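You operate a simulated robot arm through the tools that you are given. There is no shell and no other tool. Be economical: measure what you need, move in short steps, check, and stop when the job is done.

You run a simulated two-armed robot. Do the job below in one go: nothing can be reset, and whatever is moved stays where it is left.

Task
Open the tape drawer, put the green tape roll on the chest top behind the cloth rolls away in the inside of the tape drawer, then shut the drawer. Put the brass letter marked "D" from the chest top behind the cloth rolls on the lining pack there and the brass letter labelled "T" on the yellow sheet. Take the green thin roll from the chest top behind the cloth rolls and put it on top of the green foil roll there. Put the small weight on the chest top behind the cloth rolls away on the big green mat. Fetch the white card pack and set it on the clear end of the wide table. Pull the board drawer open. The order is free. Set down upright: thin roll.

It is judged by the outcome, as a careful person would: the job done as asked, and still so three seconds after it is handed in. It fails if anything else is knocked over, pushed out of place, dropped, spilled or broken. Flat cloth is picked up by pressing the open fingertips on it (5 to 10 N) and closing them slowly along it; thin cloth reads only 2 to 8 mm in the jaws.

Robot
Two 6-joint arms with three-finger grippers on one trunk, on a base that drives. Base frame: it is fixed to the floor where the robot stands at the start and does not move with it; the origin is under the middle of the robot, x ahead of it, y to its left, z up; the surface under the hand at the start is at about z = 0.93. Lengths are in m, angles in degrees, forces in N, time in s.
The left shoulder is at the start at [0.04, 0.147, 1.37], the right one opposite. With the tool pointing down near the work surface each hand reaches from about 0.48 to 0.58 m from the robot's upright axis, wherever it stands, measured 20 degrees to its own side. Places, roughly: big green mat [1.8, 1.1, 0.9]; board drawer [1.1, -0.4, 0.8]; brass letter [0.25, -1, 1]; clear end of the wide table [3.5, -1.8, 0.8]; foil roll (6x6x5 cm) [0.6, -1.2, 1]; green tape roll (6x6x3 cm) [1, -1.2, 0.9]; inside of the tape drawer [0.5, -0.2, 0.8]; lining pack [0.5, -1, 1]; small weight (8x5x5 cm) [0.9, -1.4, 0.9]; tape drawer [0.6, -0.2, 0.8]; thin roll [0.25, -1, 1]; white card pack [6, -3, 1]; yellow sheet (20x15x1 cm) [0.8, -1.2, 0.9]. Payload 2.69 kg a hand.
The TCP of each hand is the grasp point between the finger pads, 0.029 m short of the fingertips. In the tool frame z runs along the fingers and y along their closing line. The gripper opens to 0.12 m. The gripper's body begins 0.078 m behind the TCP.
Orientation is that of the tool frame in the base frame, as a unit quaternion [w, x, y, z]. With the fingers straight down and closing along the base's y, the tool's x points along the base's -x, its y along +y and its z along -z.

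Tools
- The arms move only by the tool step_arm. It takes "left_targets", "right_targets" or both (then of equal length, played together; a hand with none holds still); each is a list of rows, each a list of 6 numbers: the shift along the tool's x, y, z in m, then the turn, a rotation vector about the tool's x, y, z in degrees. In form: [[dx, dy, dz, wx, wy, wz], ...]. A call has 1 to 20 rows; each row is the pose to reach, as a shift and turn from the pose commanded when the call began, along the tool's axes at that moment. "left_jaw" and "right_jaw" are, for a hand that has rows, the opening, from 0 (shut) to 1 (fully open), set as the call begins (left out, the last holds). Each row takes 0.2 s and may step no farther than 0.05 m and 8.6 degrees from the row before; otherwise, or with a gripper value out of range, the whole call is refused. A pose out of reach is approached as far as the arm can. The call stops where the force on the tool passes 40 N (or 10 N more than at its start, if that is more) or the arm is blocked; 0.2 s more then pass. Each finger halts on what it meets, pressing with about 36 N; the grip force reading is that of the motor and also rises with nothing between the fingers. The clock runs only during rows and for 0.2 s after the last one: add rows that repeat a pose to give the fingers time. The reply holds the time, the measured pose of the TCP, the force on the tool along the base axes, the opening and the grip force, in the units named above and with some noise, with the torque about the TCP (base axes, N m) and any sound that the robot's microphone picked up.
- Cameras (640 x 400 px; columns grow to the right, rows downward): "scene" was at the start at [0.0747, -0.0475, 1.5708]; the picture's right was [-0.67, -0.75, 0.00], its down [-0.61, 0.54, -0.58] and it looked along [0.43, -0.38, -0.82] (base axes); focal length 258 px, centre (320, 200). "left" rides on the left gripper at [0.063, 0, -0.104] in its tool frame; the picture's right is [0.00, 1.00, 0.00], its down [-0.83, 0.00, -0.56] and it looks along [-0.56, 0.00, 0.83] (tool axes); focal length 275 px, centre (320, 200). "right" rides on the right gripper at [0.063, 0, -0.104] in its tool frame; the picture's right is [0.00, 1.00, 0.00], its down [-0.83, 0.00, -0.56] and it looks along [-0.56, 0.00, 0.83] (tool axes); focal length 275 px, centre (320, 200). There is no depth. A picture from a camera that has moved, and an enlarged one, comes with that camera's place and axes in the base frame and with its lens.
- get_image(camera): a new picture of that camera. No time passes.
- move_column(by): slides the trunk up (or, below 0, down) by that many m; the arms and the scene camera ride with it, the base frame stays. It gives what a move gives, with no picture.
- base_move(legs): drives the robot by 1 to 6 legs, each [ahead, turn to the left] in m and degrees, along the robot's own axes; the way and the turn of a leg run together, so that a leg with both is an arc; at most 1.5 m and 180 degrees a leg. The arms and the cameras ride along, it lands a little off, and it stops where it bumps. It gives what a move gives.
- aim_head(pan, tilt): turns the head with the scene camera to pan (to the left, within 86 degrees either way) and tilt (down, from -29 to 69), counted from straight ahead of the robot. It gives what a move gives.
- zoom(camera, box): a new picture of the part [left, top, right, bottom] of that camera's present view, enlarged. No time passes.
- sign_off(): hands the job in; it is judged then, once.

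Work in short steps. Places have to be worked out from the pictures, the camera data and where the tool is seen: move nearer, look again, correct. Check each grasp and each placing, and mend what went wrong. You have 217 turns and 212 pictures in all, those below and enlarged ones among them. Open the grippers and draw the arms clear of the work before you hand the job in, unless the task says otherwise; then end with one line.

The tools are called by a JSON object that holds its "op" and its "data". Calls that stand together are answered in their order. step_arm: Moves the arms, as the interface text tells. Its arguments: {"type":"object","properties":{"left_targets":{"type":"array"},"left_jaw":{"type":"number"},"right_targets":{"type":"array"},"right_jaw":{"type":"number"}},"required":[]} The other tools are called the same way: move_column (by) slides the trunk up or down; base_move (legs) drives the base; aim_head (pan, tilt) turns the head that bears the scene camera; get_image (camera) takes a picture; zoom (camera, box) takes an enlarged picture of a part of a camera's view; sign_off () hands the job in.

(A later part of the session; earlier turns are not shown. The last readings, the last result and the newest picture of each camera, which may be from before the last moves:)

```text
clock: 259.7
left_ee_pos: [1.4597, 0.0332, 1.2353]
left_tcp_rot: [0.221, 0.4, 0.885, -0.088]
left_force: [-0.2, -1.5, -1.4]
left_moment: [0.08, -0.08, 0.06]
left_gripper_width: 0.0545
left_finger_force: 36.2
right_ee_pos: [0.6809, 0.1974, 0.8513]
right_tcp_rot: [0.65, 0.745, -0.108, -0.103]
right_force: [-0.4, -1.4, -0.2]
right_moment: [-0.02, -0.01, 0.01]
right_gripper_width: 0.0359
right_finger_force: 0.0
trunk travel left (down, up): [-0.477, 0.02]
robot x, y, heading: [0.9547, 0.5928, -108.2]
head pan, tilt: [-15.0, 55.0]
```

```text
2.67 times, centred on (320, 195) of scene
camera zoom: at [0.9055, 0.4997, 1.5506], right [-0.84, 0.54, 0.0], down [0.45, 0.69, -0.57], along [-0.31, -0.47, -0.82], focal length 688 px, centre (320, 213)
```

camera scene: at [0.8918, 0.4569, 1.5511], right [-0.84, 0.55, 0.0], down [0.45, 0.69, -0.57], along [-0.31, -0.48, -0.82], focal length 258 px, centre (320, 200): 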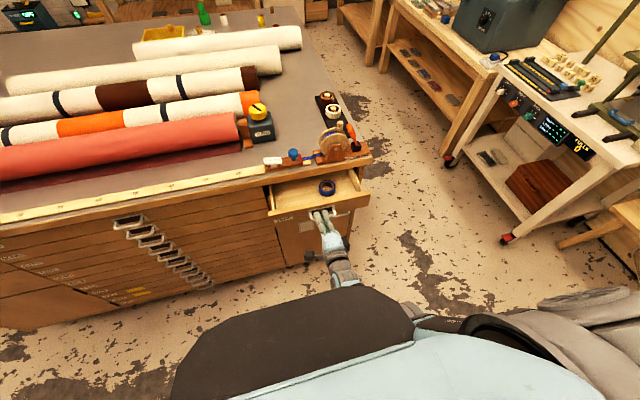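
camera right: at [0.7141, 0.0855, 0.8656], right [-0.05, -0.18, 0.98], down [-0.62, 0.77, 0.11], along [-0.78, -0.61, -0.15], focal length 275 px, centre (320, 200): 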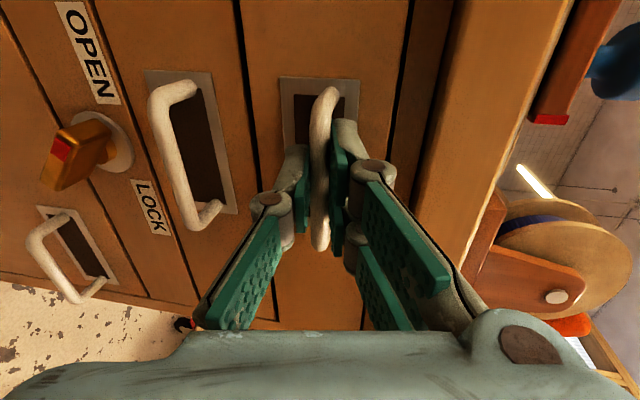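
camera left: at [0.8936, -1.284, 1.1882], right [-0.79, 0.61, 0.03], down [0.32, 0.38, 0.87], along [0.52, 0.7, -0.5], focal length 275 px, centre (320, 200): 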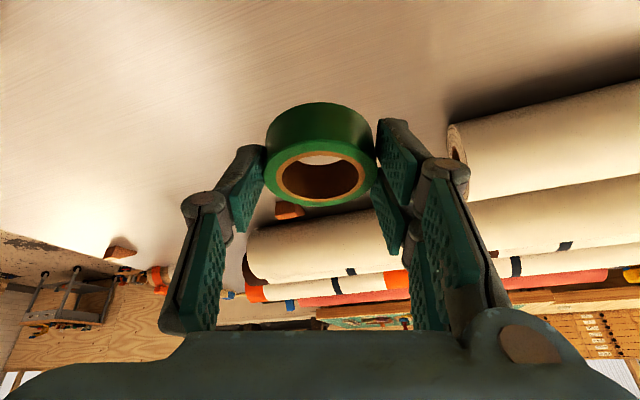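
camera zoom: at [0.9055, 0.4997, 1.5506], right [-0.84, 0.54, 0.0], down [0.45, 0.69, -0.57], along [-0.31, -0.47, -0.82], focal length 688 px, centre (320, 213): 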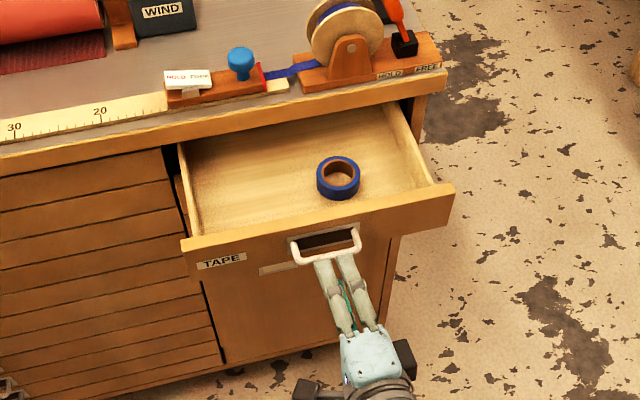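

Right hand is free. Now align the left hand: turn 18.4° right, lower the trunk 10 cm, and swing the left arm back to the front.

{"op": "base_move", "data": {"legs": [[0, -18.4]]}}

{"op": "move_column", "data": {"by": -0.1}}

{"op": "get_image", "data": {"camera": "scene"}}

```text
clock: 261.1
left_ee_pos: [1.2641, -0.0899, 1.2378]
left_tcp_rot: [0.203, 0.535, 0.811, -0.126]
left_force: [-0.3, -0.5, -1.0]
left_moment: [0.01, -0.01, -0.03]
left_gripper_width: 0.0542
left_finger_force: 35.7
right_ee_pos: [0.5755, 0.3076, 0.8547]
right_tcp_rot: [0.628, 0.716, -0.224, -0.208]
right_force: [0.9, -0.8, 0.2]
right_moment: [-0.02, -0.02, -0.01]
right_gripper_width: 0.0359
right_finger_force: 0.0
trunk travel left (down, up): [-0.477, 0.02]
robot x, y, heading: [0.9567, 0.5928, -126.5]
head pan, tilt: [-15.0, 55.0]
```

```text
clock: 262.4
left_ee_pos: [1.263, -0.089, 1.1371]
left_tcp_rot: [0.204, 0.535, 0.81, -0.127]
left_force: [1.1, 0.0, -0.6]
left_moment: [0.0, -0.02, 0.0]
left_gripper_width: 0.0541
left_finger_force: 36.4
right_ee_pos: [0.55, 0.2879, 0.7847]
right_tcp_rot: [0.653, 0.692, -0.213, -0.222]
right_force: [0.0, 0.6, 0.3]
right_moment: [0.0, 0.0, -0.03]
right_gripper_width: 0.0362
right_finger_force: 0.1
trunk travel left (down, up): [-0.377, 0.12]
robot x, y, heading: [0.9542, 0.5931, -126.4]
head pan, tilt: [-15.0, 55.0]
```

```text
80 pictures are left
camera scene: at [0.8865, 0.5304, 1.4501], right [-0.62, 0.78, 0.0], down [0.64, 0.51, -0.57], along [-0.45, -0.36, -0.82], focal length 258 px, centre (320, 200)
```

scene: 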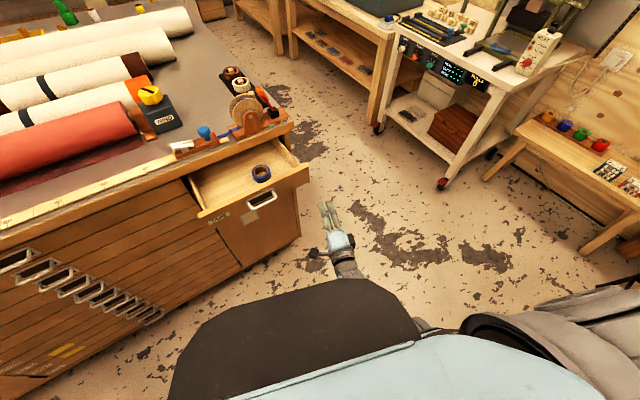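

Right hand is out of the way. Swing the left arm back to the front (57°), staying at z≈1.14.

{"op": "step_arm", "data": {"left_targets": [[0.0035, -0.0461, -0.0019, 2.05, 0, 3.9], [0.0103, -0.0917, -0.0054, 4.1, 0, 7.8], [0.02, -0.1365, -0.0105, 6.15, 0, 11.7], [0.0327, -0.1805, -0.0172, 8.2, 0, 15.6], [0.0485, -0.2232, -0.0255, 10.25, 0, 19.5], [0.0671, -0.2643, -0.0353, 12.3, 0, 23.4], [0.0884, -0.3038, -0.0466, 14.35, 0, 27.3], [0.1123, -0.3413, -0.0591, 16.4, 0, 31.15], [0.1387, -0.3765, -0.073, 18.45, 0, 35], [0.1674, -0.4095, -0.0882, 20.5, 0, 38.9], [0.1983, -0.4398, -0.1044, 22.55, 0, 42.8], [0.2311, -0.4673, -0.1217, 24.6, 0, 46.7], [0.2658, -0.492, -0.1399, 26.65, 0, 50.6]]}}

{"op": "get_image", "data": {"camera": "left"}}

{"op": "get_image", "data": {"camera": "scene"}}

```text
clock: 265.2
left_ee_pos: [0.6918, -0.0048, 1.1319]
left_tcp_rot: [0.113, 0.859, 0.456, -0.204]
left_force: [-1.1, 1.0, -0.2]
left_moment: [-0.02, -0.02, 0.02]
left_gripper_width: 0.054
left_finger_force: 36.0
right_ee_pos: [0.5494, 0.2897, 0.7848]
right_tcp_rot: [0.653, 0.692, -0.215, -0.221]
right_force: [-0.1, 0.9, -0.2]
right_moment: [0.02, -0.01, 0.0]
right_gripper_width: 0.036
right_finger_force: 0.0
trunk travel left (down, up): [-0.377, 0.12]
robot x, y, heading: [0.9537, 0.5943, -126.4]
head pan, tilt: [-15.0, 55.0]
```

```text
79 pictures are left
camera left: at [0.749, 0.081, 1.1964], right [0.83, -0.56, 0.01], down [-0.28, -0.4, 0.87], along [-0.49, -0.73, -0.49], focal length 275 px, centre (320, 200)
```

left: 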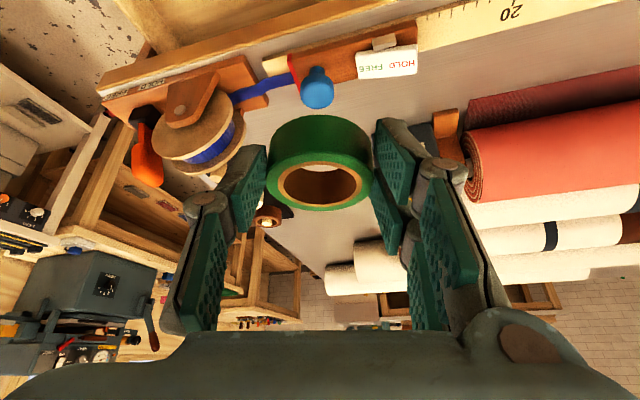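

```text
78 pictures are left
camera scene: at [0.8844, 0.5319, 1.4507], right [-0.62, 0.78, 0.0], down [0.64, 0.51, -0.57], along [-0.45, -0.36, -0.82], focal length 258 px, centre (320, 200)
```

scene: 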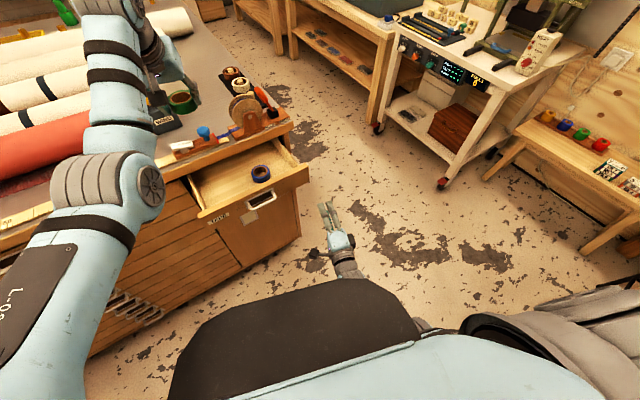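

Target spot in the drawer's left half: (0.70,0.036). Move out 4.4 cm and down 10 cm first, then look.

{"op": "step_arm", "data": {"left_targets": [[0.0195, -0.008, -0.01, 0, 0, 0], [0.0389, -0.0162, -0.0205, 0, 0, 0], [0.062, -0.0162, 0.023, 0, 0, 0], [0.0855, -0.0162, 0.068, 0, 0, 0]]}}

{"op": "get_image", "data": {"camera": "left"}}

{"op": "zoom", "data": {"camera": "scene", "box": [140, 90, 340, 240]}}

```text
refused: row 4 steps farther than a row can; nothing moved
```

```text
77 pictures are left
camera left: at [0.749, 0.081, 1.1964], right [0.83, -0.56, 0.01], down [-0.28, -0.4, 0.87], along [-0.49, -0.73, -0.49], focal length 275 px, centre (320, 200)
```

left: 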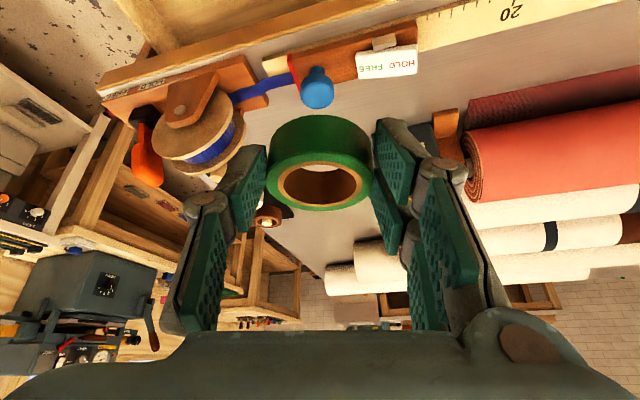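

```text
2.67 times, centred on (240, 165) of scene
camera zoom: at [0.8844, 0.5319, 1.4507], right [-0.62, 0.78, 0.0], down [0.64, 0.51, -0.57], along [-0.45, -0.36, -0.82], focal length 688 px, centre (533, 293)
```

zoom: 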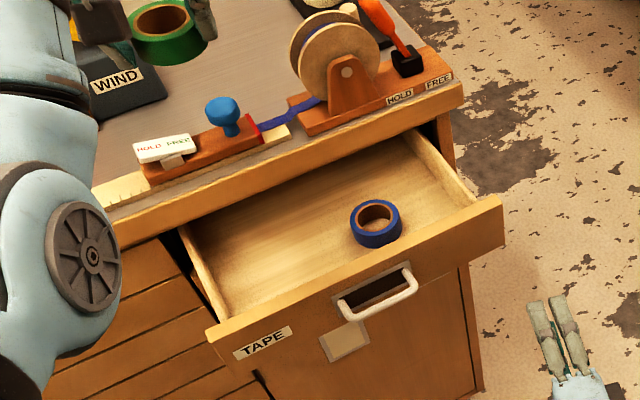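

Splitting into smaller rows.

{"op": "step_arm", "data": {"left_targets": [[0.0195, -0.008, -0.01, 0, 0, 0], [0.0389, -0.0162, -0.0205, 0, 0, 0], [0.055, -0.0162, 0.009, 0, 0, 0], [0.07, -0.0162, 0.038, 0, 0, 0], [0.0855, -0.0162, 0.068, 0, 0, 0]]}}

{"op": "get_image", "data": {"camera": "left"}}

{"op": "zoom", "data": {"camera": "scene", "box": [140, 90, 340, 240]}}

```text
clock: 266.4
left_ee_pos: [0.7035, 0.0384, 1.0325]
left_tcp_rot: [0.113, 0.858, 0.457, -0.205]
left_force: [0.4, 0.6, 0.5]
left_moment: [0.0, 0.04, 0.02]
left_gripper_width: 0.0542
left_finger_force: 36.3
right_ee_pos: [0.549, 0.2892, 0.785]
right_tcp_rot: [0.652, 0.692, -0.215, -0.222]
right_force: [-0.7, -0.5, 0.1]
right_moment: [-0.01, 0.0, 0.01]
right_gripper_width: 0.0361
right_finger_force: 0.1
trunk travel left (down, up): [-0.377, 0.12]
robot x, y, heading: [0.9555, 0.5935, -126.3]
head pan, tilt: [-15.0, 55.0]
```

```text
75 pictures are left
camera left: at [0.7621, 0.1245, 1.0967], right [0.83, -0.56, 0.01], down [-0.28, -0.4, 0.87], along [-0.49, -0.73, -0.49], focal length 275 px, centre (320, 200)
```

left: 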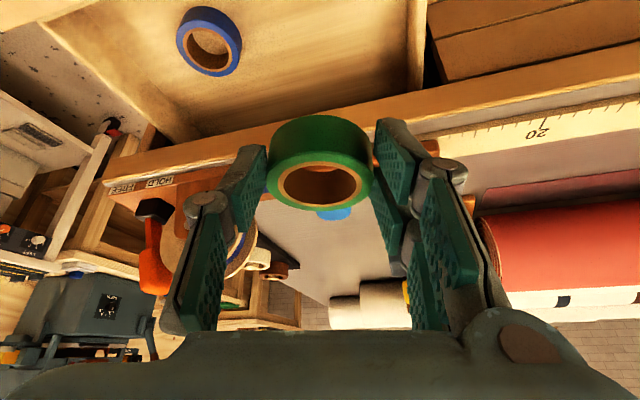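

```text
2.67 times, centred on (240, 165) of scene
camera zoom: at [0.8858, 0.5309, 1.4508], right [-0.62, 0.78, 0.0], down [0.64, 0.51, -0.57], along [-0.45, -0.36, -0.82], focal length 688 px, centre (533, 293)
```

zoom: 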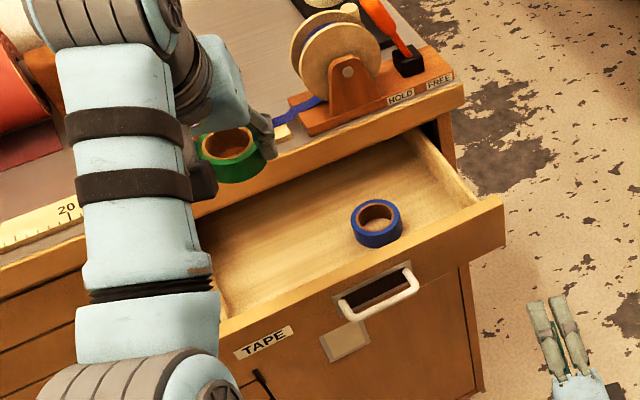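

Clear of the lip by about 2 cm. Descend 15 cm into the drawer in small rows.

{"op": "step_arm", "data": {"left_targets": [[0.0186, 0, 0.0354, 0, 0, 0], [0.0373, 0, 0.0708, 0, 0, 0], [0.0559, 0, 0.1062, 0, 0, 0], [0.07, 0, 0.133, 0, 0, 0]]}}

{"op": "zoom", "data": {"camera": "scene", "box": [140, 90, 340, 240]}}

{"op": "get_image", "data": {"camera": "left"}}

```text
clock: 267.4
left_ee_pos: [0.7068, 0.0377, 0.8814]
left_tcp_rot: [0.113, 0.858, 0.456, -0.206]
left_force: [-0.4, -0.7, -1.1]
left_moment: [-0.01, -0.01, 0.02]
left_gripper_width: 0.0543
left_finger_force: 35.3
right_ee_pos: [0.5498, 0.2886, 0.7842]
right_tcp_rot: [0.652, 0.693, -0.214, -0.222]
right_force: [0.1, -0.6, 0.5]
right_moment: [0.01, -0.03, -0.03]
right_gripper_width: 0.0358
right_finger_force: 0.0
trunk travel left (down, up): [-0.377, 0.12]
robot x, y, heading: [0.9521, 0.59, -126.2]
head pan, tilt: [-15.0, 55.0]
```

```text
2.67 times, centred on (240, 165) of scene
camera zoom: at [0.886, 0.5302, 1.4508], right [-0.62, 0.78, 0.0], down [0.64, 0.51, -0.57], along [-0.45, -0.36, -0.82], focal length 688 px, centre (533, 293)
```

zoom: 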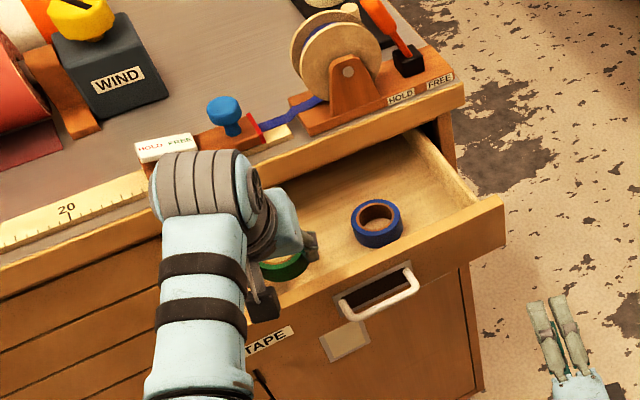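

```text
72 pictures are left
camera left: at [0.7642, 0.1249, 0.9458], right [0.83, -0.56, 0.01], down [-0.28, -0.4, 0.87], along [-0.49, -0.73, -0.48], focal length 275 px, centre (320, 200)
```

left: 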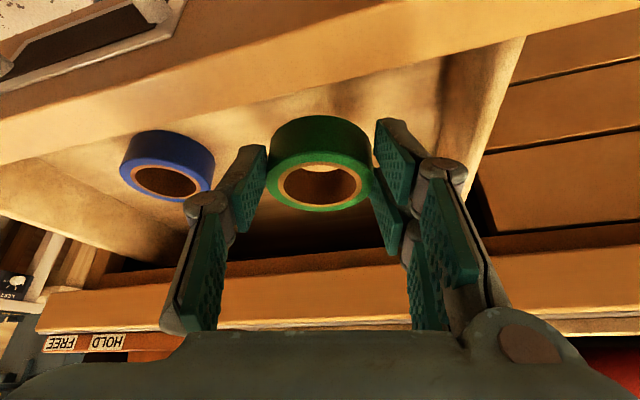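

The tape is inside the drawer, ~3 cm above its floor. Lower in small steps.

{"op": "step_arm", "data": {"left_targets": [[0.0047, 0, 0.0089, 0, 0, 0], [0.0093, 0, 0.0177, 0, 0, 0], [0.0112, 0, 0.0212, 0, 0, 0]]}}

{"op": "get_image", "data": {"camera": "left"}}

```text
clock: 268.2
left_ee_pos: [0.7063, 0.0406, 0.8576]
left_tcp_rot: [0.113, 0.859, 0.456, -0.206]
left_force: [0.4, -0.2, -0.8]
left_moment: [0.02, -0.01, 0.03]
left_gripper_width: 0.0542
left_finger_force: 36.0
right_ee_pos: [0.5504, 0.2895, 0.7843]
right_tcp_rot: [0.652, 0.692, -0.214, -0.222]
right_force: [-0.8, 0.0, 1.3]
right_moment: [-0.02, 0.01, 0.01]
right_gripper_width: 0.0361
right_finger_force: 0.1
trunk travel left (down, up): [-0.377, 0.12]
robot x, y, heading: [0.9526, 0.5911, -126.4]
head pan, tilt: [-15.0, 55.0]
```

```text
71 pictures are left
camera left: at [0.7645, 0.126, 0.9219], right [0.83, -0.56, 0.01], down [-0.28, -0.4, 0.87], along [-0.49, -0.73, -0.49], focal length 275 px, centre (320, 200)
```

left: 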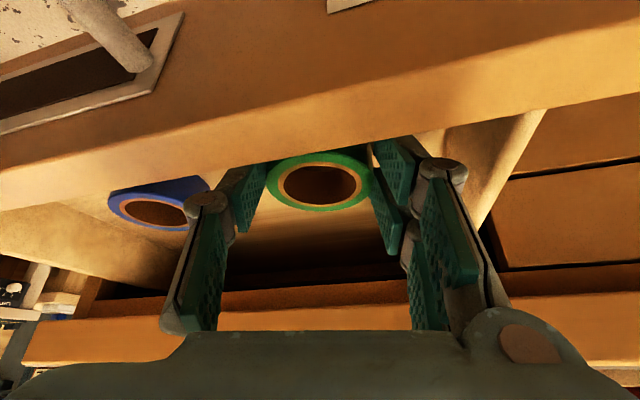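

Very near the floor now; continue by a few mm.

{"op": "step_arm", "data": {"left_targets": [[0.0014, 0, 0.0027, 0, 0, 0], [0.0028, 0, 0.0053, 0, 0, 0], [0.0042, 0, 0.008, 0, 0, 0]]}}

```text
clock: 269.1
left_ee_pos: [0.707, 0.04, 0.8525]
left_tcp_rot: [0.115, 0.857, 0.456, -0.21]
left_force: [1.3, -0.7, 22.1]
left_moment: [0.16, 0.33, -0.04]
left_gripper_width: 0.0543
left_finger_force: 35.8
right_ee_pos: [0.5509, 0.2915, 0.786]
right_tcp_rot: [0.654, 0.691, -0.214, -0.222]
right_force: [-0.7, -0.2, -0.2]
right_moment: [-0.03, 0.04, 0.0]
right_gripper_width: 0.0362
right_finger_force: 0.1
trunk travel left (down, up): [-0.377, 0.12]
robot x, y, heading: [0.9527, 0.5911, -126.3]
head pan, tilt: [-15.0, 55.0]
```

Contact (22 N up): the tape is down. Release with a small opening and lift out.

{"op": "step_arm", "data": {"left_targets": [[-0.001, 0, -0.002, 0, 0, 0], [-0.001, 0, -0.002, 0, 0, 0]], "left_jaw": 0.62}}

{"op": "step_arm", "data": {"left_targets": [[-0.0186, 0, -0.0354, 0, 0, 0], [-0.0373, 0, -0.0708, 0, 0, 0], [-0.0559, 0, -0.1062, 0, 0, 0], [-0.0746, 0, -0.1416, 0, 0, 0], [-0.0932, 0, -0.177, 0, 0, 0]]}}

{"op": "get_image", "data": {"camera": "left"}}

```text
clock: 269.6
left_ee_pos: [0.7077, 0.0399, 0.8501]
left_tcp_rot: [0.113, 0.858, 0.457, -0.205]
left_force: [-0.1, 0.8, 1.2]
left_moment: [0.0, 0.0, 0.03]
left_gripper_width: 0.0745
left_finger_force: 0.0
right_ee_pos: [0.5509, 0.2898, 0.7852]
right_tcp_rot: [0.652, 0.693, -0.214, -0.222]
right_force: [-0.1, 0.8, 1.0]
right_moment: [0.01, 0.02, 0.0]
right_gripper_width: 0.036
right_finger_force: 0.0
trunk travel left (down, up): [-0.377, 0.12]
robot x, y, heading: [0.955, 0.5937, -126.6]
head pan, tilt: [-15.0, 55.0]
```

```text
clock: 270.9
left_ee_pos: [0.7047, 0.0385, 1.0524]
left_tcp_rot: [0.114, 0.858, 0.457, -0.206]
left_force: [-0.2, -0.4, 0.2]
left_moment: [0.0, -0.02, 0.01]
left_gripper_width: 0.0746
left_finger_force: 0.1
right_ee_pos: [0.549, 0.29, 0.7849]
right_tcp_rot: [0.652, 0.692, -0.215, -0.222]
right_force: [0.2, 0.1, -0.4]
right_moment: [0.02, 0.0, 0.01]
right_gripper_width: 0.0359
right_finger_force: 0.0
trunk travel left (down, up): [-0.377, 0.12]
robot x, y, heading: [0.9533, 0.5931, -126.3]
head pan, tilt: [-15.0, 55.0]
```

```text
70 pictures are left
camera left: at [0.7626, 0.125, 1.1157], right [0.83, -0.56, 0.01], down [-0.28, -0.4, 0.87], along [-0.49, -0.73, -0.49], focal length 275 px, centre (320, 200)
```

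left: 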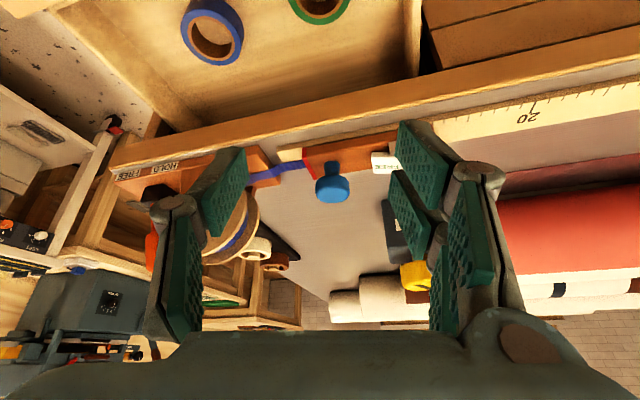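

The green tape lies beside the blue one. To shut: raise the trunk 10 cm, turn back to face the drawer squarely, and set the right hand level with the handle.

{"op": "move_column", "data": {"by": 0.1}}

{"op": "base_move", "data": {"legs": [[0, 18.4]]}}

{"op": "step_arm", "data": {"right_targets": [[0, -0.012, 0, 0, 0, 0], [0, -0.024, 0, 0, 0, 0], [0, -0.036, 0, 0, 0, 0]]}}

{"op": "zoom", "data": {"camera": "scene", "box": [230, 110, 410, 260]}}

{"op": "get_image", "data": {"camera": "right"}}

```text
clock: 272.2
left_ee_pos: [0.7038, 0.0388, 1.1515]
left_tcp_rot: [0.114, 0.858, 0.457, -0.206]
left_force: [0.1, -0.1, 0.8]
left_moment: [0.01, 0.0, 0.0]
left_gripper_width: 0.0743
left_finger_force: 0.0
right_ee_pos: [0.5741, 0.3104, 0.8549]
right_tcp_rot: [0.627, 0.716, -0.226, -0.207]
right_force: [-0.9, -0.1, 0.2]
right_moment: [-0.02, 0.01, -0.05]
right_gripper_width: 0.0359
right_finger_force: 0.1
trunk travel left (down, up): [-0.477, 0.02]
robot x, y, heading: [0.9519, 0.5927, -126.3]
head pan, tilt: [-15.0, 55.0]
```

```text
clock: 273.6
left_ee_pos: [0.8907, -0.0119, 1.1527]
left_tcp_rot: [0.145, 0.775, 0.586, -0.185]
left_force: [0.3, -0.2, 0.1]
left_moment: [-0.04, 0.0, 0.01]
left_gripper_width: 0.0744
left_finger_force: 0.0
right_ee_pos: [0.6813, 0.2054, 0.8542]
right_tcp_rot: [0.652, 0.743, -0.109, -0.105]
right_force: [0.3, -0.3, 0.1]
right_moment: [0.03, -0.04, 0.02]
right_gripper_width: 0.0361
right_finger_force: 0.2
trunk travel left (down, up): [-0.477, 0.02]
robot x, y, heading: [0.9549, 0.5894, -107.9]
head pan, tilt: [-15.0, 55.0]
```

```text
clock: 274.4
left_ee_pos: [0.89, -0.0141, 1.1521]
left_tcp_rot: [0.144, 0.775, 0.587, -0.185]
left_force: [0.6, 0.6, -0.2]
left_moment: [0.02, 0.0, -0.01]
left_gripper_width: 0.0744
left_finger_force: 0.0
right_ee_pos: [0.6808, 0.209, 0.8307]
right_tcp_rot: [0.656, 0.739, -0.109, -0.105]
right_force: [-0.1, 0.0, -0.2]
right_moment: [0.02, -0.02, -0.01]
right_gripper_width: 0.0359
right_finger_force: 0.1
right hand out of reach, approached as far as the arm can: row 3
trunk travel left (down, up): [-0.477, 0.02]
robot x, y, heading: [0.9535, 0.593, -108.0]
head pan, tilt: [-15.0, 55.0]
```

```text
2.67 times, centred on (320, 185) of scene
camera zoom: at [0.9086, 0.512, 1.5515], right [-0.84, 0.55, 0.0], down [0.45, 0.69, -0.57], along [-0.31, -0.48, -0.82], focal length 688 px, centre (320, 240)
```

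zoom: 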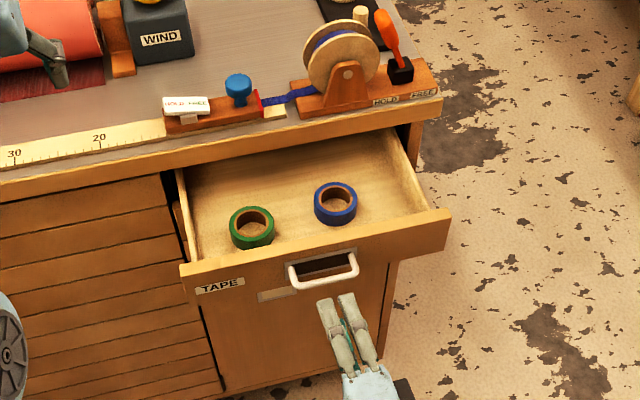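

```text
68 pictures are left
camera right: at [0.7716, 0.2909, 0.8413], right [-0.02, -0.12, 0.99], down [-0.63, 0.78, 0.08], along [-0.78, -0.62, -0.09], focal length 275 px, centre (320, 200)
```

right: 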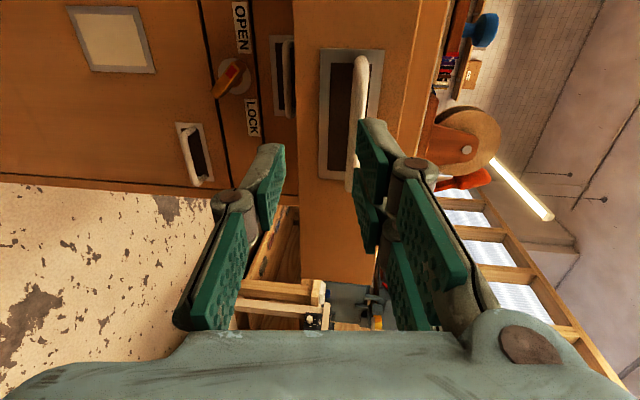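

Raise the right hand 1.5 cm back to bar height, then drive forward 20 cm to push the drawer shut.

{"op": "step_arm", "data": {"right_targets": [[0, 0.015, 0, 0, 0, 0], [0, 0.015, 0, 0, 0, 0]]}}

{"op": "base_move", "data": {"legs": [[0.17, 0]]}}

{"op": "base_move", "data": {"legs": [[0.06, 0]]}}

{"op": "zoom", "data": {"camera": "scene", "box": [230, 110, 410, 260]}}

```text
clock: 275.0
left_ee_pos: [0.8908, -0.0122, 1.152]
left_tcp_rot: [0.144, 0.775, 0.587, -0.186]
left_force: [0.5, 0.4, -0.9]
left_moment: [0.02, -0.05, -0.02]
left_gripper_width: 0.0743
left_finger_force: 0.0
right_ee_pos: [0.6793, 0.2128, 0.8419]
right_tcp_rot: [0.653, 0.742, -0.108, -0.106]
right_force: [-0.1, 0.0, -0.2]
right_moment: [-0.05, 0.01, -0.02]
right_gripper_width: 0.0358
right_finger_force: 0.1
trunk travel left (down, up): [-0.477, 0.02]
robot x, y, heading: [0.952, 0.5922, -108.2]
head pan, tilt: [-15.0, 55.0]
```

```text
clock: 276.4
left_ee_pos: [0.8388, -0.1701, 1.1548]
left_tcp_rot: [0.145, 0.775, 0.586, -0.187]
left_force: [-0.2, 1.0, 0.3]
left_moment: [-0.01, 0.03, 0.01]
left_gripper_width: 0.0746
left_finger_force: 0.1
right_ee_pos: [0.6288, 0.0546, 0.8427]
right_tcp_rot: [0.654, 0.741, -0.109, -0.105]
right_force: [-0.4, -1.0, 0.8]
right_moment: [0.05, 0.01, -0.01]
right_gripper_width: 0.0359
right_finger_force: 0.0
trunk travel left (down, up): [-0.477, 0.02]
robot x, y, heading: [0.9004, 0.4297, -108.0]
head pan, tilt: [-15.0, 55.0]
```

```text
clock: 277.5
left_ee_pos: [0.8182, -0.2256, 1.1529]
left_tcp_rot: [0.145, 0.776, 0.586, -0.186]
left_force: [-0.7, -0.4, 1.1]
left_moment: [0.01, -0.02, -0.04]
left_gripper_width: 0.0743
left_finger_force: 0.1
right_ee_pos: [0.6104, -0.0003, 0.8461]
right_tcp_rot: [0.658, 0.738, -0.108, -0.108]
right_force: [1.3, 8.6, -1.5]
right_moment: [-0.2, 0.02, -0.14]
right_gripper_width: 0.0362
right_finger_force: 0.0
trunk travel left (down, up): [-0.477, 0.02]
robot x, y, heading: [0.883, 0.3822, -108.1]
head pan, tilt: [-15.0, 55.0]
stopped in leg 1: the force on the tool passed its limit at 232 N (the readings are from after the stop); the commanded pose is now the measured one
```

```text
2.67 times, centred on (320, 185) of scene
camera zoom: at [0.8387, 0.3001, 1.5516], right [-0.84, 0.55, 0.0], down [0.45, 0.68, -0.57], along [-0.32, -0.48, -0.82], focal length 688 px, centre (320, 240)
```

zoom: 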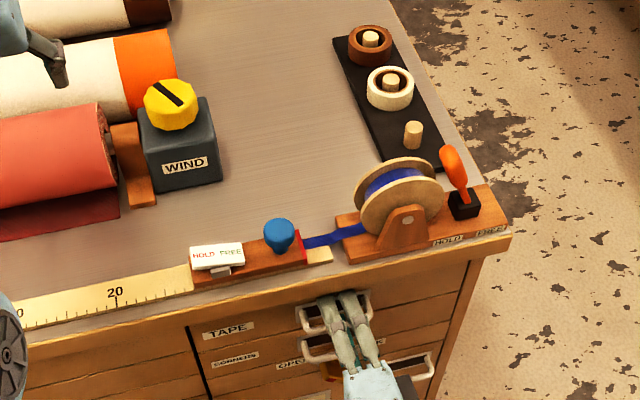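

The drawer is shut. Back out straight (jaws open around the bar), then move 0.56 m along the face to the BOARD drawer handle.

{"op": "base_move", "data": {"legs": [[-0.15, 0]]}}

{"op": "zoom", "data": {"camera": "scene", "box": [180, 110, 400, 290]}}

{"op": "base_move", "data": {"legs": [[0, 90], [0.56, 0], [0, -90]]}}

{"op": "get_image", "data": {"camera": "scene"}}

{"op": "get_image", "data": {"camera": "right"}}

```text
clock: 278.9
left_ee_pos: [0.8637, -0.0889, 1.1508]
left_tcp_rot: [0.143, 0.776, 0.586, -0.184]
left_force: [-0.5, -0.1, 0.6]
left_moment: [0.02, 0.0, -0.03]
left_gripper_width: 0.0743
left_finger_force: 0.1
right_ee_pos: [0.6563, 0.1353, 0.8432]
right_tcp_rot: [0.656, 0.739, -0.107, -0.106]
right_force: [0.2, -0.5, 0.5]
right_moment: [0.01, 0.01, 0.0]
right_gripper_width: 0.0359
right_finger_force: 0.1
trunk travel left (down, up): [-0.477, 0.02]
robot x, y, heading: [0.9356, 0.5183, -108.0]
head pan, tilt: [-15.0, 55.0]
```

```text
2.22 times, centred on (290, 200) of scene
camera zoom: at [0.8834, 0.435, 1.5512], right [-0.84, 0.55, 0.0], down [0.45, 0.69, -0.57], along [-0.31, -0.48, -0.82], focal length 573 px, centre (387, 200)
```

zoom: 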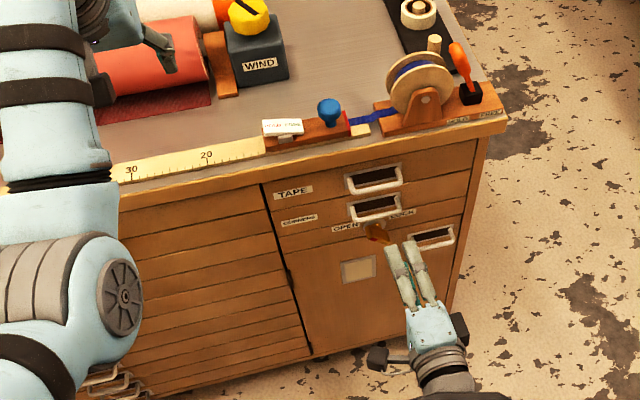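

```text
clock: 289.7
left_ee_pos: [1.3617, -0.2652, 1.1513]
left_tcp_rot: [0.14, 0.788, 0.569, -0.189]
left_force: [0.4, 0.5, -0.3]
left_moment: [-0.01, 0.0, -0.02]
left_gripper_width: 0.0745
left_finger_force: 0.0
right_ee_pos: [1.1634, -0.0352, 0.8453]
right_tcp_rot: [0.656, 0.735, -0.123, -0.12]
right_force: [-0.8, -0.5, -0.6]
right_moment: [0.03, -0.02, 0.04]
right_gripper_width: 0.036
right_finger_force: 0.0
trunk travel left (down, up): [-0.477, 0.02]
robot x, y, heading: [1.4522, 0.3349, -110.3]
head pan, tilt: [-15.0, 55.0]
```

```text
65 pictures are left
camera scene: at [1.4031, 0.2571, 1.5515], right [-0.81, 0.58, 0.0], down [0.48, 0.67, -0.57], along [-0.33, -0.47, -0.82], focal length 258 px, centre (320, 200)
```

scene: 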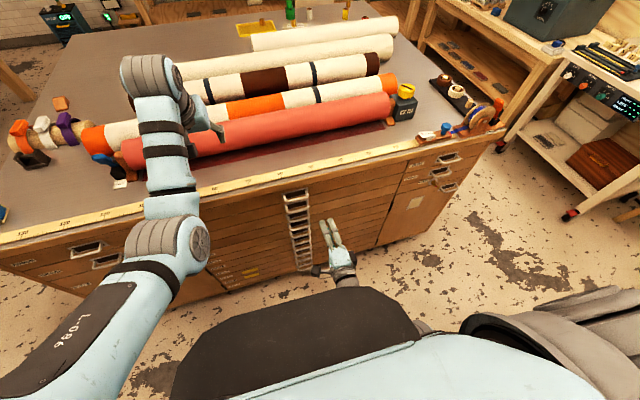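

```text
64 pictures are left
camera right: at [1.2574, 0.0437, 0.8552], right [-0.02, -0.11, 0.99], down [-0.6, 0.8, 0.08], along [-0.8, -0.59, -0.08], focal length 275 px, centre (320, 200)
```

right: 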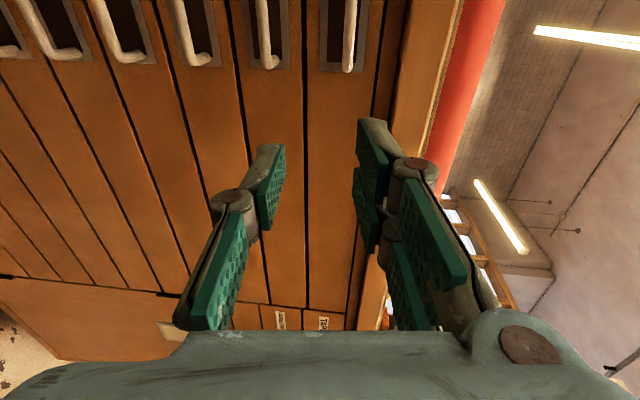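

Zoom in on the labels and handles.

{"op": "zoom", "data": {"camera": "scene", "box": [200, 170, 360, 280]}}

{"op": "zoom", "data": {"camera": "scene", "box": [0, 210, 230, 320]}}

```text
3.64 times, centred on (280, 225) of scene
camera zoom: at [1.4031, 0.2571, 1.5515], right [-0.81, 0.58, 0.0], down [0.48, 0.67, -0.57], along [-0.33, -0.47, -0.82], focal length 938 px, centre (466, 109)
```

zoom: 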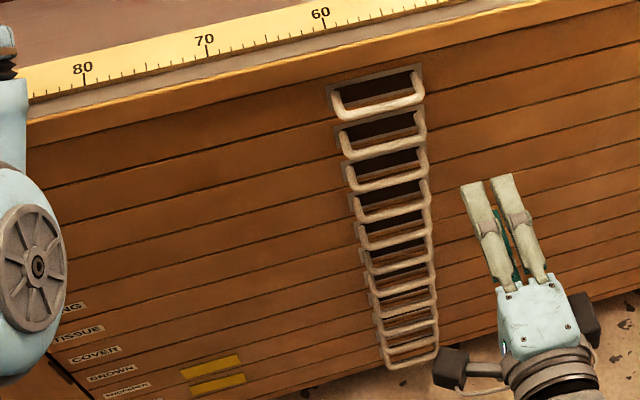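

```text
2.78 times, centred on (115, 265) of scene
camera zoom: at [1.4031, 0.2571, 1.5515], right [-0.81, 0.58, 0.0], down [0.48, 0.67, -0.57], along [-0.33, -0.47, -0.82], focal length 718 px, centre (890, 19)
```

zoom: 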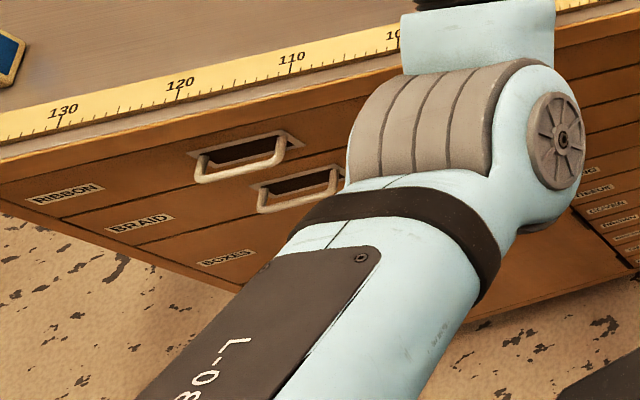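

The top flat drawer's handle is at (1.188,-0.187,0.857); I'm 7.5 cm short of it along the face. Shift once more, then look with a panned head to read its label.

{"op": "base_move", "data": {"legs": [[0, 92], [0.075, 0], [0, -89.7]]}}

{"op": "aim_head", "data": {"pan": 20, "tilt": 55}}

{"op": "get_image", "data": {"camera": "scene"}}

{"op": "get_image", "data": {"camera": "right"}}

```text
clock: 298.5
left_ee_pos: [1.4638, -0.2929, 1.1513]
left_tcp_rot: [0.145, 0.773, 0.59, -0.185]
left_force: [0.3, 0.4, 0.0]
left_moment: [-0.02, -0.01, 0.02]
left_gripper_width: 0.0747
left_finger_force: 0.0
right_ee_pos: [1.255, -0.0706, 0.8446]
right_tcp_rot: [0.659, 0.738, -0.103, -0.103]
right_force: [-0.5, -0.7, -0.4]
right_moment: [-0.01, 0.0, -0.02]
right_gripper_width: 0.0362
right_finger_force: 0.1
trunk travel left (down, up): [-0.477, 0.02]
robot x, y, heading: [1.5221, 0.3115, -107.6]
head pan, tilt: [-15.0, 55.0]
```

```text
clock: 299.5
left_ee_pos: [1.4629, -0.293, 1.1525]
left_tcp_rot: [0.144, 0.773, 0.589, -0.185]
left_force: [-0.1, -0.2, -1.0]
left_moment: [-0.04, -0.02, 0.03]
left_gripper_width: 0.0743
left_finger_force: 0.0
right_ee_pos: [1.2533, -0.0715, 0.8463]
right_tcp_rot: [0.658, 0.739, -0.103, -0.103]
right_force: [0.4, 0.6, 0.1]
right_moment: [0.02, -0.03, -0.01]
right_gripper_width: 0.036
right_finger_force: 0.1
trunk travel left (down, up): [-0.477, 0.02]
robot x, y, heading: [1.5211, 0.3124, -107.8]
head pan, tilt: [20.0, 55.0]
```

```text
61 pictures are left
camera scene: at [1.5197, 0.2205, 1.5515], right [-1.0, -0.04, 0.0], down [-0.03, 0.82, -0.57], along [0.02, -0.57, -0.82], focal length 258 px, centre (320, 200)
```

scene: 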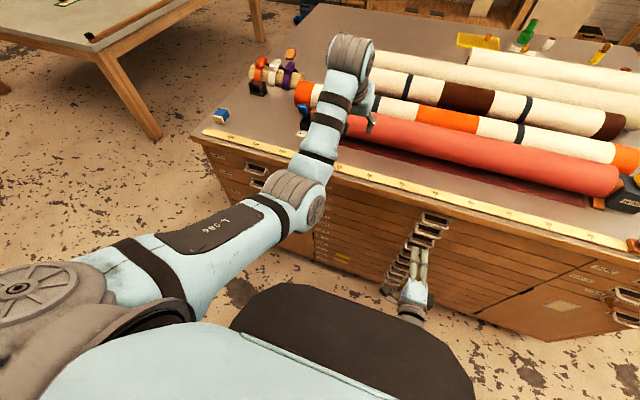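

```text
60 pictures are left
camera right: at [1.3436, 0.0112, 0.8553], right [-0.01, -0.11, 0.99], down [-0.63, 0.77, 0.08], along [-0.77, -0.63, -0.08], focal length 275 px, centre (320, 200)
```

right: 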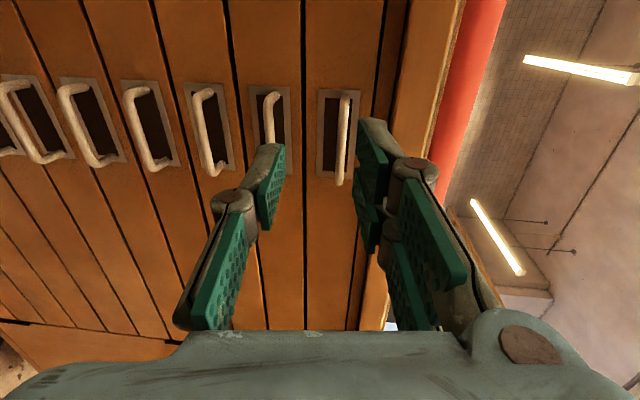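

{"op": "zoom", "data": {"camera": "scene", "box": [290, 180, 460, 290]}}

```text
3.64 times, centred on (375, 235) of scene
camera zoom: at [1.5197, 0.2205, 1.5515], right [-1.0, -0.04, 0.0], down [-0.03, 0.82, -0.57], along [0.02, -0.57, -0.82], focal length 938 px, centre (120, 73)
```

zoom: 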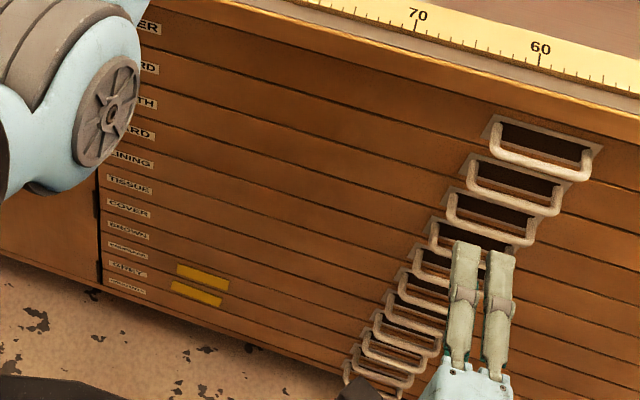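

Good that I checked: the top drawer reads "...ER"; BOARD is the second one, its bar at about (1.19,-0.187,0.787). Lower the trunk 6 cm (lifting the left hand a bit) and shift the right hand 2.2 cm to centre on it.

{"op": "step_arm", "data": {"left_targets": [[-0.0116, 0, -0.022, 0, 0, 0], [-0.0233, 0, -0.0443, 0, 0, 0]], "right_targets": [[-0.011, 0, 0, 0, 0, 0], [-0.022, 0, 0, 0, 0, 0]]}}

{"op": "move_column", "data": {"by": -0.06}}

{"op": "get_image", "data": {"camera": "right"}}

```text
clock: 300.1
left_ee_pos: [1.4614, -0.2933, 1.2023]
left_tcp_rot: [0.145, 0.773, 0.59, -0.184]
left_force: [0.1, 0.3, 0.1]
left_moment: [0.01, -0.01, -0.02]
left_gripper_width: 0.0745
left_finger_force: 0.1
right_ee_pos: [1.2318, -0.0652, 0.8453]
right_tcp_rot: [0.658, 0.738, -0.104, -0.103]
right_force: [0.1, 0.1, 0.4]
right_moment: [0.01, 0.02, 0.02]
right_gripper_width: 0.036
right_finger_force: 0.2
trunk travel left (down, up): [-0.477, 0.02]
robot x, y, heading: [1.5253, 0.3053, -107.6]
head pan, tilt: [20.0, 55.0]
```

```text
clock: 301.1
left_ee_pos: [1.4624, -0.2943, 1.1423]
left_tcp_rot: [0.146, 0.772, 0.59, -0.185]
left_force: [0.3, -0.5, -0.2]
left_moment: [-0.01, -0.02, 0.02]
left_gripper_width: 0.0743
left_finger_force: 0.2
right_ee_pos: [1.2247, -0.0842, 0.8054]
right_tcp_rot: [0.677, 0.721, -0.103, -0.108]
right_force: [-0.3, 0.8, 0.0]
right_moment: [0.02, -0.03, 0.02]
right_gripper_width: 0.0358
right_finger_force: 0.0
trunk travel left (down, up): [-0.417, 0.08]
robot x, y, heading: [1.5238, 0.3109, -107.9]
head pan, tilt: [20.0, 55.0]
```

```text
58 pictures are left
camera right: at [1.3154, -0.0013, 0.8104], right [0.0, -0.06, 1.0], down [-0.63, 0.77, 0.05], along [-0.77, -0.63, -0.04], focal length 275 px, centre (320, 200)
```

right: 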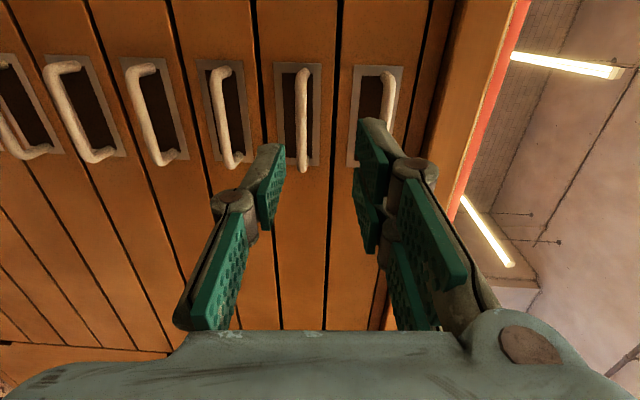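

Centred laterally; need 2 cm lower. Try with the arm.

{"op": "step_arm", "data": {"right_targets": [[0, -0.01, 0.005, 0, 0, 0], [0, -0.02, 0.01, 0, 0, 0], [0, -0.02, 0.01, 0, 0, 0]]}}

{"op": "get_image", "data": {"camera": "right"}}

```text
clock: 301.9
left_ee_pos: [1.4631, -0.2941, 1.1418]
left_tcp_rot: [0.145, 0.772, 0.59, -0.185]
left_force: [0.5, -0.5, 0.4]
left_moment: [0.0, 0.02, 0.03]
left_gripper_width: 0.0745
left_finger_force: 0.0
right_ee_pos: [1.2243, -0.0828, 0.7843]
right_tcp_rot: [0.671, 0.726, -0.104, -0.104]
right_force: [0.5, 0.5, -0.5]
right_moment: [-0.02, 0.02, -0.01]
right_gripper_width: 0.0362
right_finger_force: 0.0
right hand out of reach, approached as far as the arm can: row 2, 3
trunk travel left (down, up): [-0.417, 0.08]
robot x, y, heading: [1.5207, 0.3107, -107.7]
head pan, tilt: [20.0, 55.0]
```

```text
57 pictures are left
camera right: at [1.3156, -0.0012, 0.7914], right [-0.01, -0.08, 1.0], down [-0.63, 0.77, 0.06], along [-0.77, -0.63, -0.05], focal length 275 px, centre (320, 200)
```

right: 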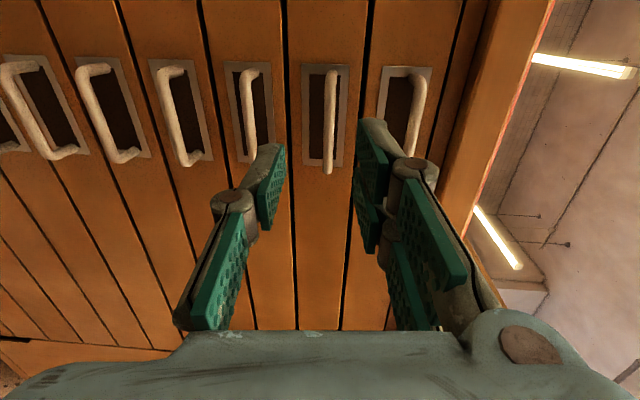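

Aligned. Drive forward 9 cm.

{"op": "base_move", "data": {"legs": [[0.09, 0]]}}

{"op": "get_image", "data": {"camera": "right"}}

```text
clock: 303.0
left_ee_pos: [1.4371, -0.3712, 1.147]
left_tcp_rot: [0.147, 0.772, 0.589, -0.187]
left_force: [0.2, 0.5, 0.2]
left_moment: [-0.07, -0.01, 0.01]
left_gripper_width: 0.0748
left_finger_force: 0.1
right_ee_pos: [1.1976, -0.1624, 0.7885]
right_tcp_rot: [0.675, 0.723, -0.103, -0.106]
right_force: [-0.8, -0.1, 1.2]
right_moment: [-0.01, 0.01, 0.01]
right_gripper_width: 0.0358
right_finger_force: 0.1
trunk travel left (down, up): [-0.417, 0.08]
robot x, y, heading: [1.4931, 0.225, -107.7]
head pan, tilt: [20.0, 55.0]
```

```text
56 pictures are left
camera right: at [1.2884, -0.0803, 0.7947], right [0.0, -0.07, 1.0], down [-0.63, 0.77, 0.05], along [-0.77, -0.63, -0.04], focal length 275 px, centre (320, 200)
```

right: 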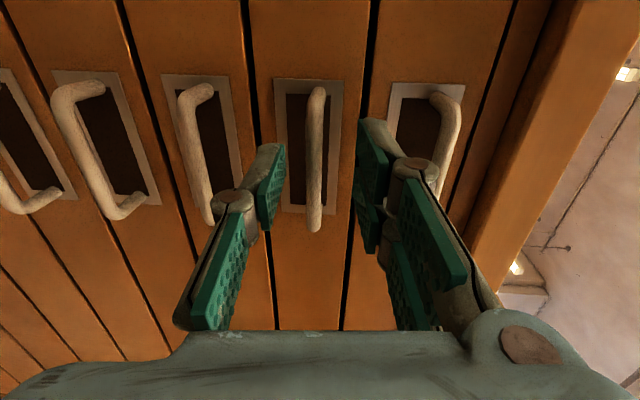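

The bar is midway between the fingers. 1.8 cm further, then close.

{"op": "base_move", "data": {"legs": [[0.018, 0]]}}

{"op": "step_arm", "data": {"right_targets": [[0, 0, 0, 0, 0, 0], [0, 0, 0, 0, 0, 0], [0, 0, 0, 0, 0, 0]], "right_jaw": 0}}

{"op": "get_image", "data": {"camera": "right"}}

```text
clock: 303.8
left_ee_pos: [1.4303, -0.3942, 1.1433]
left_tcp_rot: [0.146, 0.773, 0.589, -0.186]
left_force: [0.8, 0.1, 0.2]
left_moment: [-0.02, -0.02, -0.03]
left_gripper_width: 0.0747
left_finger_force: 0.1
right_ee_pos: [1.1905, -0.1855, 0.7868]
right_tcp_rot: [0.674, 0.724, -0.103, -0.106]
right_force: [-0.6, 0.2, -0.2]
right_moment: [0.02, -0.02, 0.0]
right_gripper_width: 0.0364
right_finger_force: 0.1
trunk travel left (down, up): [-0.417, 0.08]
robot x, y, heading: [1.4886, 0.2061, -108.0]
head pan, tilt: [20.0, 55.0]
```

```text
clock: 304.6
left_ee_pos: [1.4302, -0.3991, 1.1397]
left_tcp_rot: [0.144, 0.773, 0.589, -0.184]
left_force: [0.8, -0.1, -0.5]
left_moment: [0.01, 0.01, 0.02]
left_gripper_width: 0.0747
left_finger_force: 0.1
right_ee_pos: [1.1897, -0.189, 0.7841]
right_tcp_rot: [0.671, 0.727, -0.102, -0.106]
right_force: [3.7, -0.2, -21.7]
right_moment: [-0.17, -0.81, -0.36]
right_gripper_width: 0.0082
right_finger_force: 35.8
trunk travel left (down, up): [-0.417, 0.08]
robot x, y, heading: [1.4863, 0.2078, -107.5]
head pan, tilt: [20.0, 55.0]
```

```text
55 pictures are left
camera right: at [1.2799, -0.1057, 0.7911], right [0.0, -0.08, 1.0], down [-0.63, 0.77, 0.06], along [-0.77, -0.63, -0.05], focal length 275 px, centre (320, 200)
```

right: 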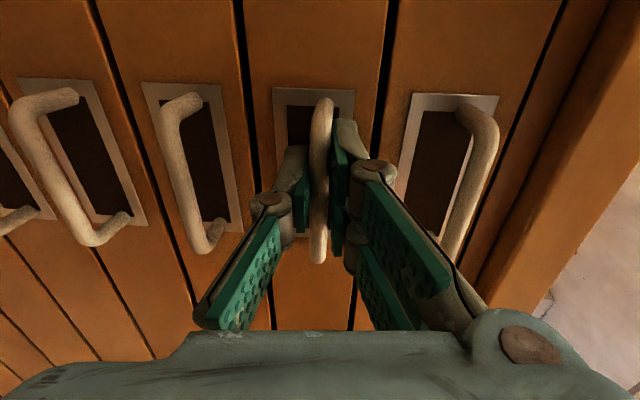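

Gripped. Pull by backing up 16 cm.

{"op": "base_move", "data": {"legs": [[-0.16, 0]]}}

{"op": "get_image", "data": {"camera": "scene"}}

```text
clock: 306.1
left_ee_pos: [1.4778, -0.2478, 1.1412]
left_tcp_rot: [0.145, 0.772, 0.59, -0.184]
left_force: [0.9, 0.1, 0.2]
left_moment: [0.01, 0.02, -0.02]
left_gripper_width: 0.0746
left_finger_force: 0.0
right_ee_pos: [1.2387, -0.0398, 0.7851]
right_tcp_rot: [0.67, 0.728, -0.104, -0.104]
right_force: [3.8, -1.3, -20.2]
right_moment: [-0.13, -0.74, -1.02]
right_gripper_width: 0.0079
right_finger_force: 36.8
trunk travel left (down, up): [-0.417, 0.08]
robot x, y, heading: [1.5312, 0.3555, -107.5]
head pan, tilt: [20.0, 55.0]
stopped in leg 1: the force on the tool passed its limit at 43 N (the readings are from after the stop); the commanded pose is now the measured one
```

```text
54 pictures are left
camera scene: at [1.5341, 0.2663, 1.4911], right [-1.0, -0.04, 0.0], down [-0.03, 0.82, -0.57], along [0.02, -0.57, -0.82], focal length 258 px, centre (320, 200)
```

scene: 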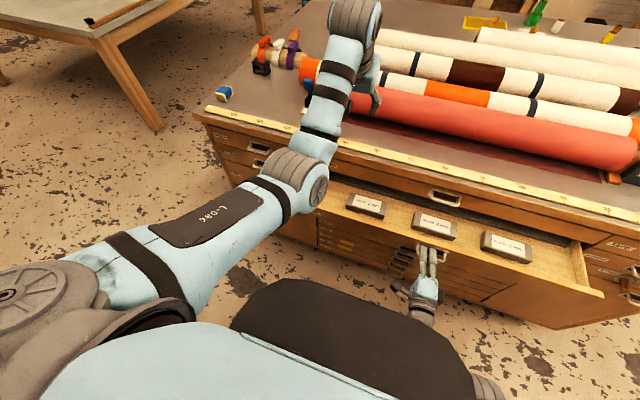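

The BOARD drawer is out about 15 cm. I'll try to pull it a little further.

{"op": "base_move", "data": {"legs": [[-0.06, 0]]}}

{"op": "zoom", "data": {"camera": "scene", "box": [300, 160, 640, 340]}}

```text
clock: 307.2
left_ee_pos: [1.4947, -0.1935, 1.1426]
left_tcp_rot: [0.144, 0.773, 0.59, -0.184]
left_force: [0.3, 0.9, 0.2]
left_moment: [-0.04, 0.02, -0.02]
left_gripper_width: 0.0742
left_finger_force: 0.1
right_ee_pos: [1.257, 0.0148, 0.7837]
right_tcp_rot: [0.669, 0.728, -0.104, -0.104]
right_force: [3.8, -1.2, -15.0]
right_moment: [-0.1, -0.66, -1.23]
right_gripper_width: 0.0083
right_finger_force: 36.1
trunk travel left (down, up): [-0.417, 0.08]
robot x, y, heading: [1.5557, 0.4127, -107.7]
head pan, tilt: [20.0, 55.0]
stopped in leg 1: the force on the tool passed its limit at 55 N (the readings are from after the stop); the commanded pose is now the measured one
```

```text
1.88 times, centred on (470, 250) of scene
camera zoom: at [1.5516, 0.3212, 1.4911], right [-1.0, -0.04, 0.0], down [-0.03, 0.82, -0.57], along [0.02, -0.57, -0.82], focal length 486 px, centre (38, 106)
```

zoom: 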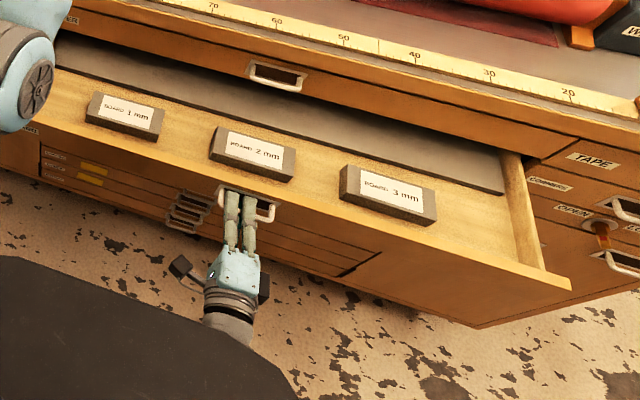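

It is the BOARD drawer (packs labelled BOARD), open ~21 cm. One more pull.

{"op": "base_move", "data": {"legs": [[-0.05, 0]]}}

```text
clock: 308.2
left_ee_pos: [1.51, -0.1492, 1.1437]
left_tcp_rot: [0.145, 0.772, 0.591, -0.184]
left_force: [-1.2, 0.7, 0.1]
left_moment: [-0.02, 0.01, 0.01]
left_gripper_width: 0.0745
left_finger_force: 0.1
right_ee_pos: [1.2693, 0.0571, 0.785]
right_tcp_rot: [0.67, 0.728, -0.104, -0.103]
right_force: [4.3, -2.3, -7.2]
right_moment: [-0.07, -0.8, -1.12]
right_gripper_width: 0.0086
right_finger_force: 36.1
trunk travel left (down, up): [-0.417, 0.08]
robot x, y, heading: [1.5718, 0.4526, -107.3]
head pan, tilt: [20.0, 55.0]
stopped in leg 1: the force on the tool passed its limit at 70 N (the readings are from after the stop); the commanded pose is now the measured one
```

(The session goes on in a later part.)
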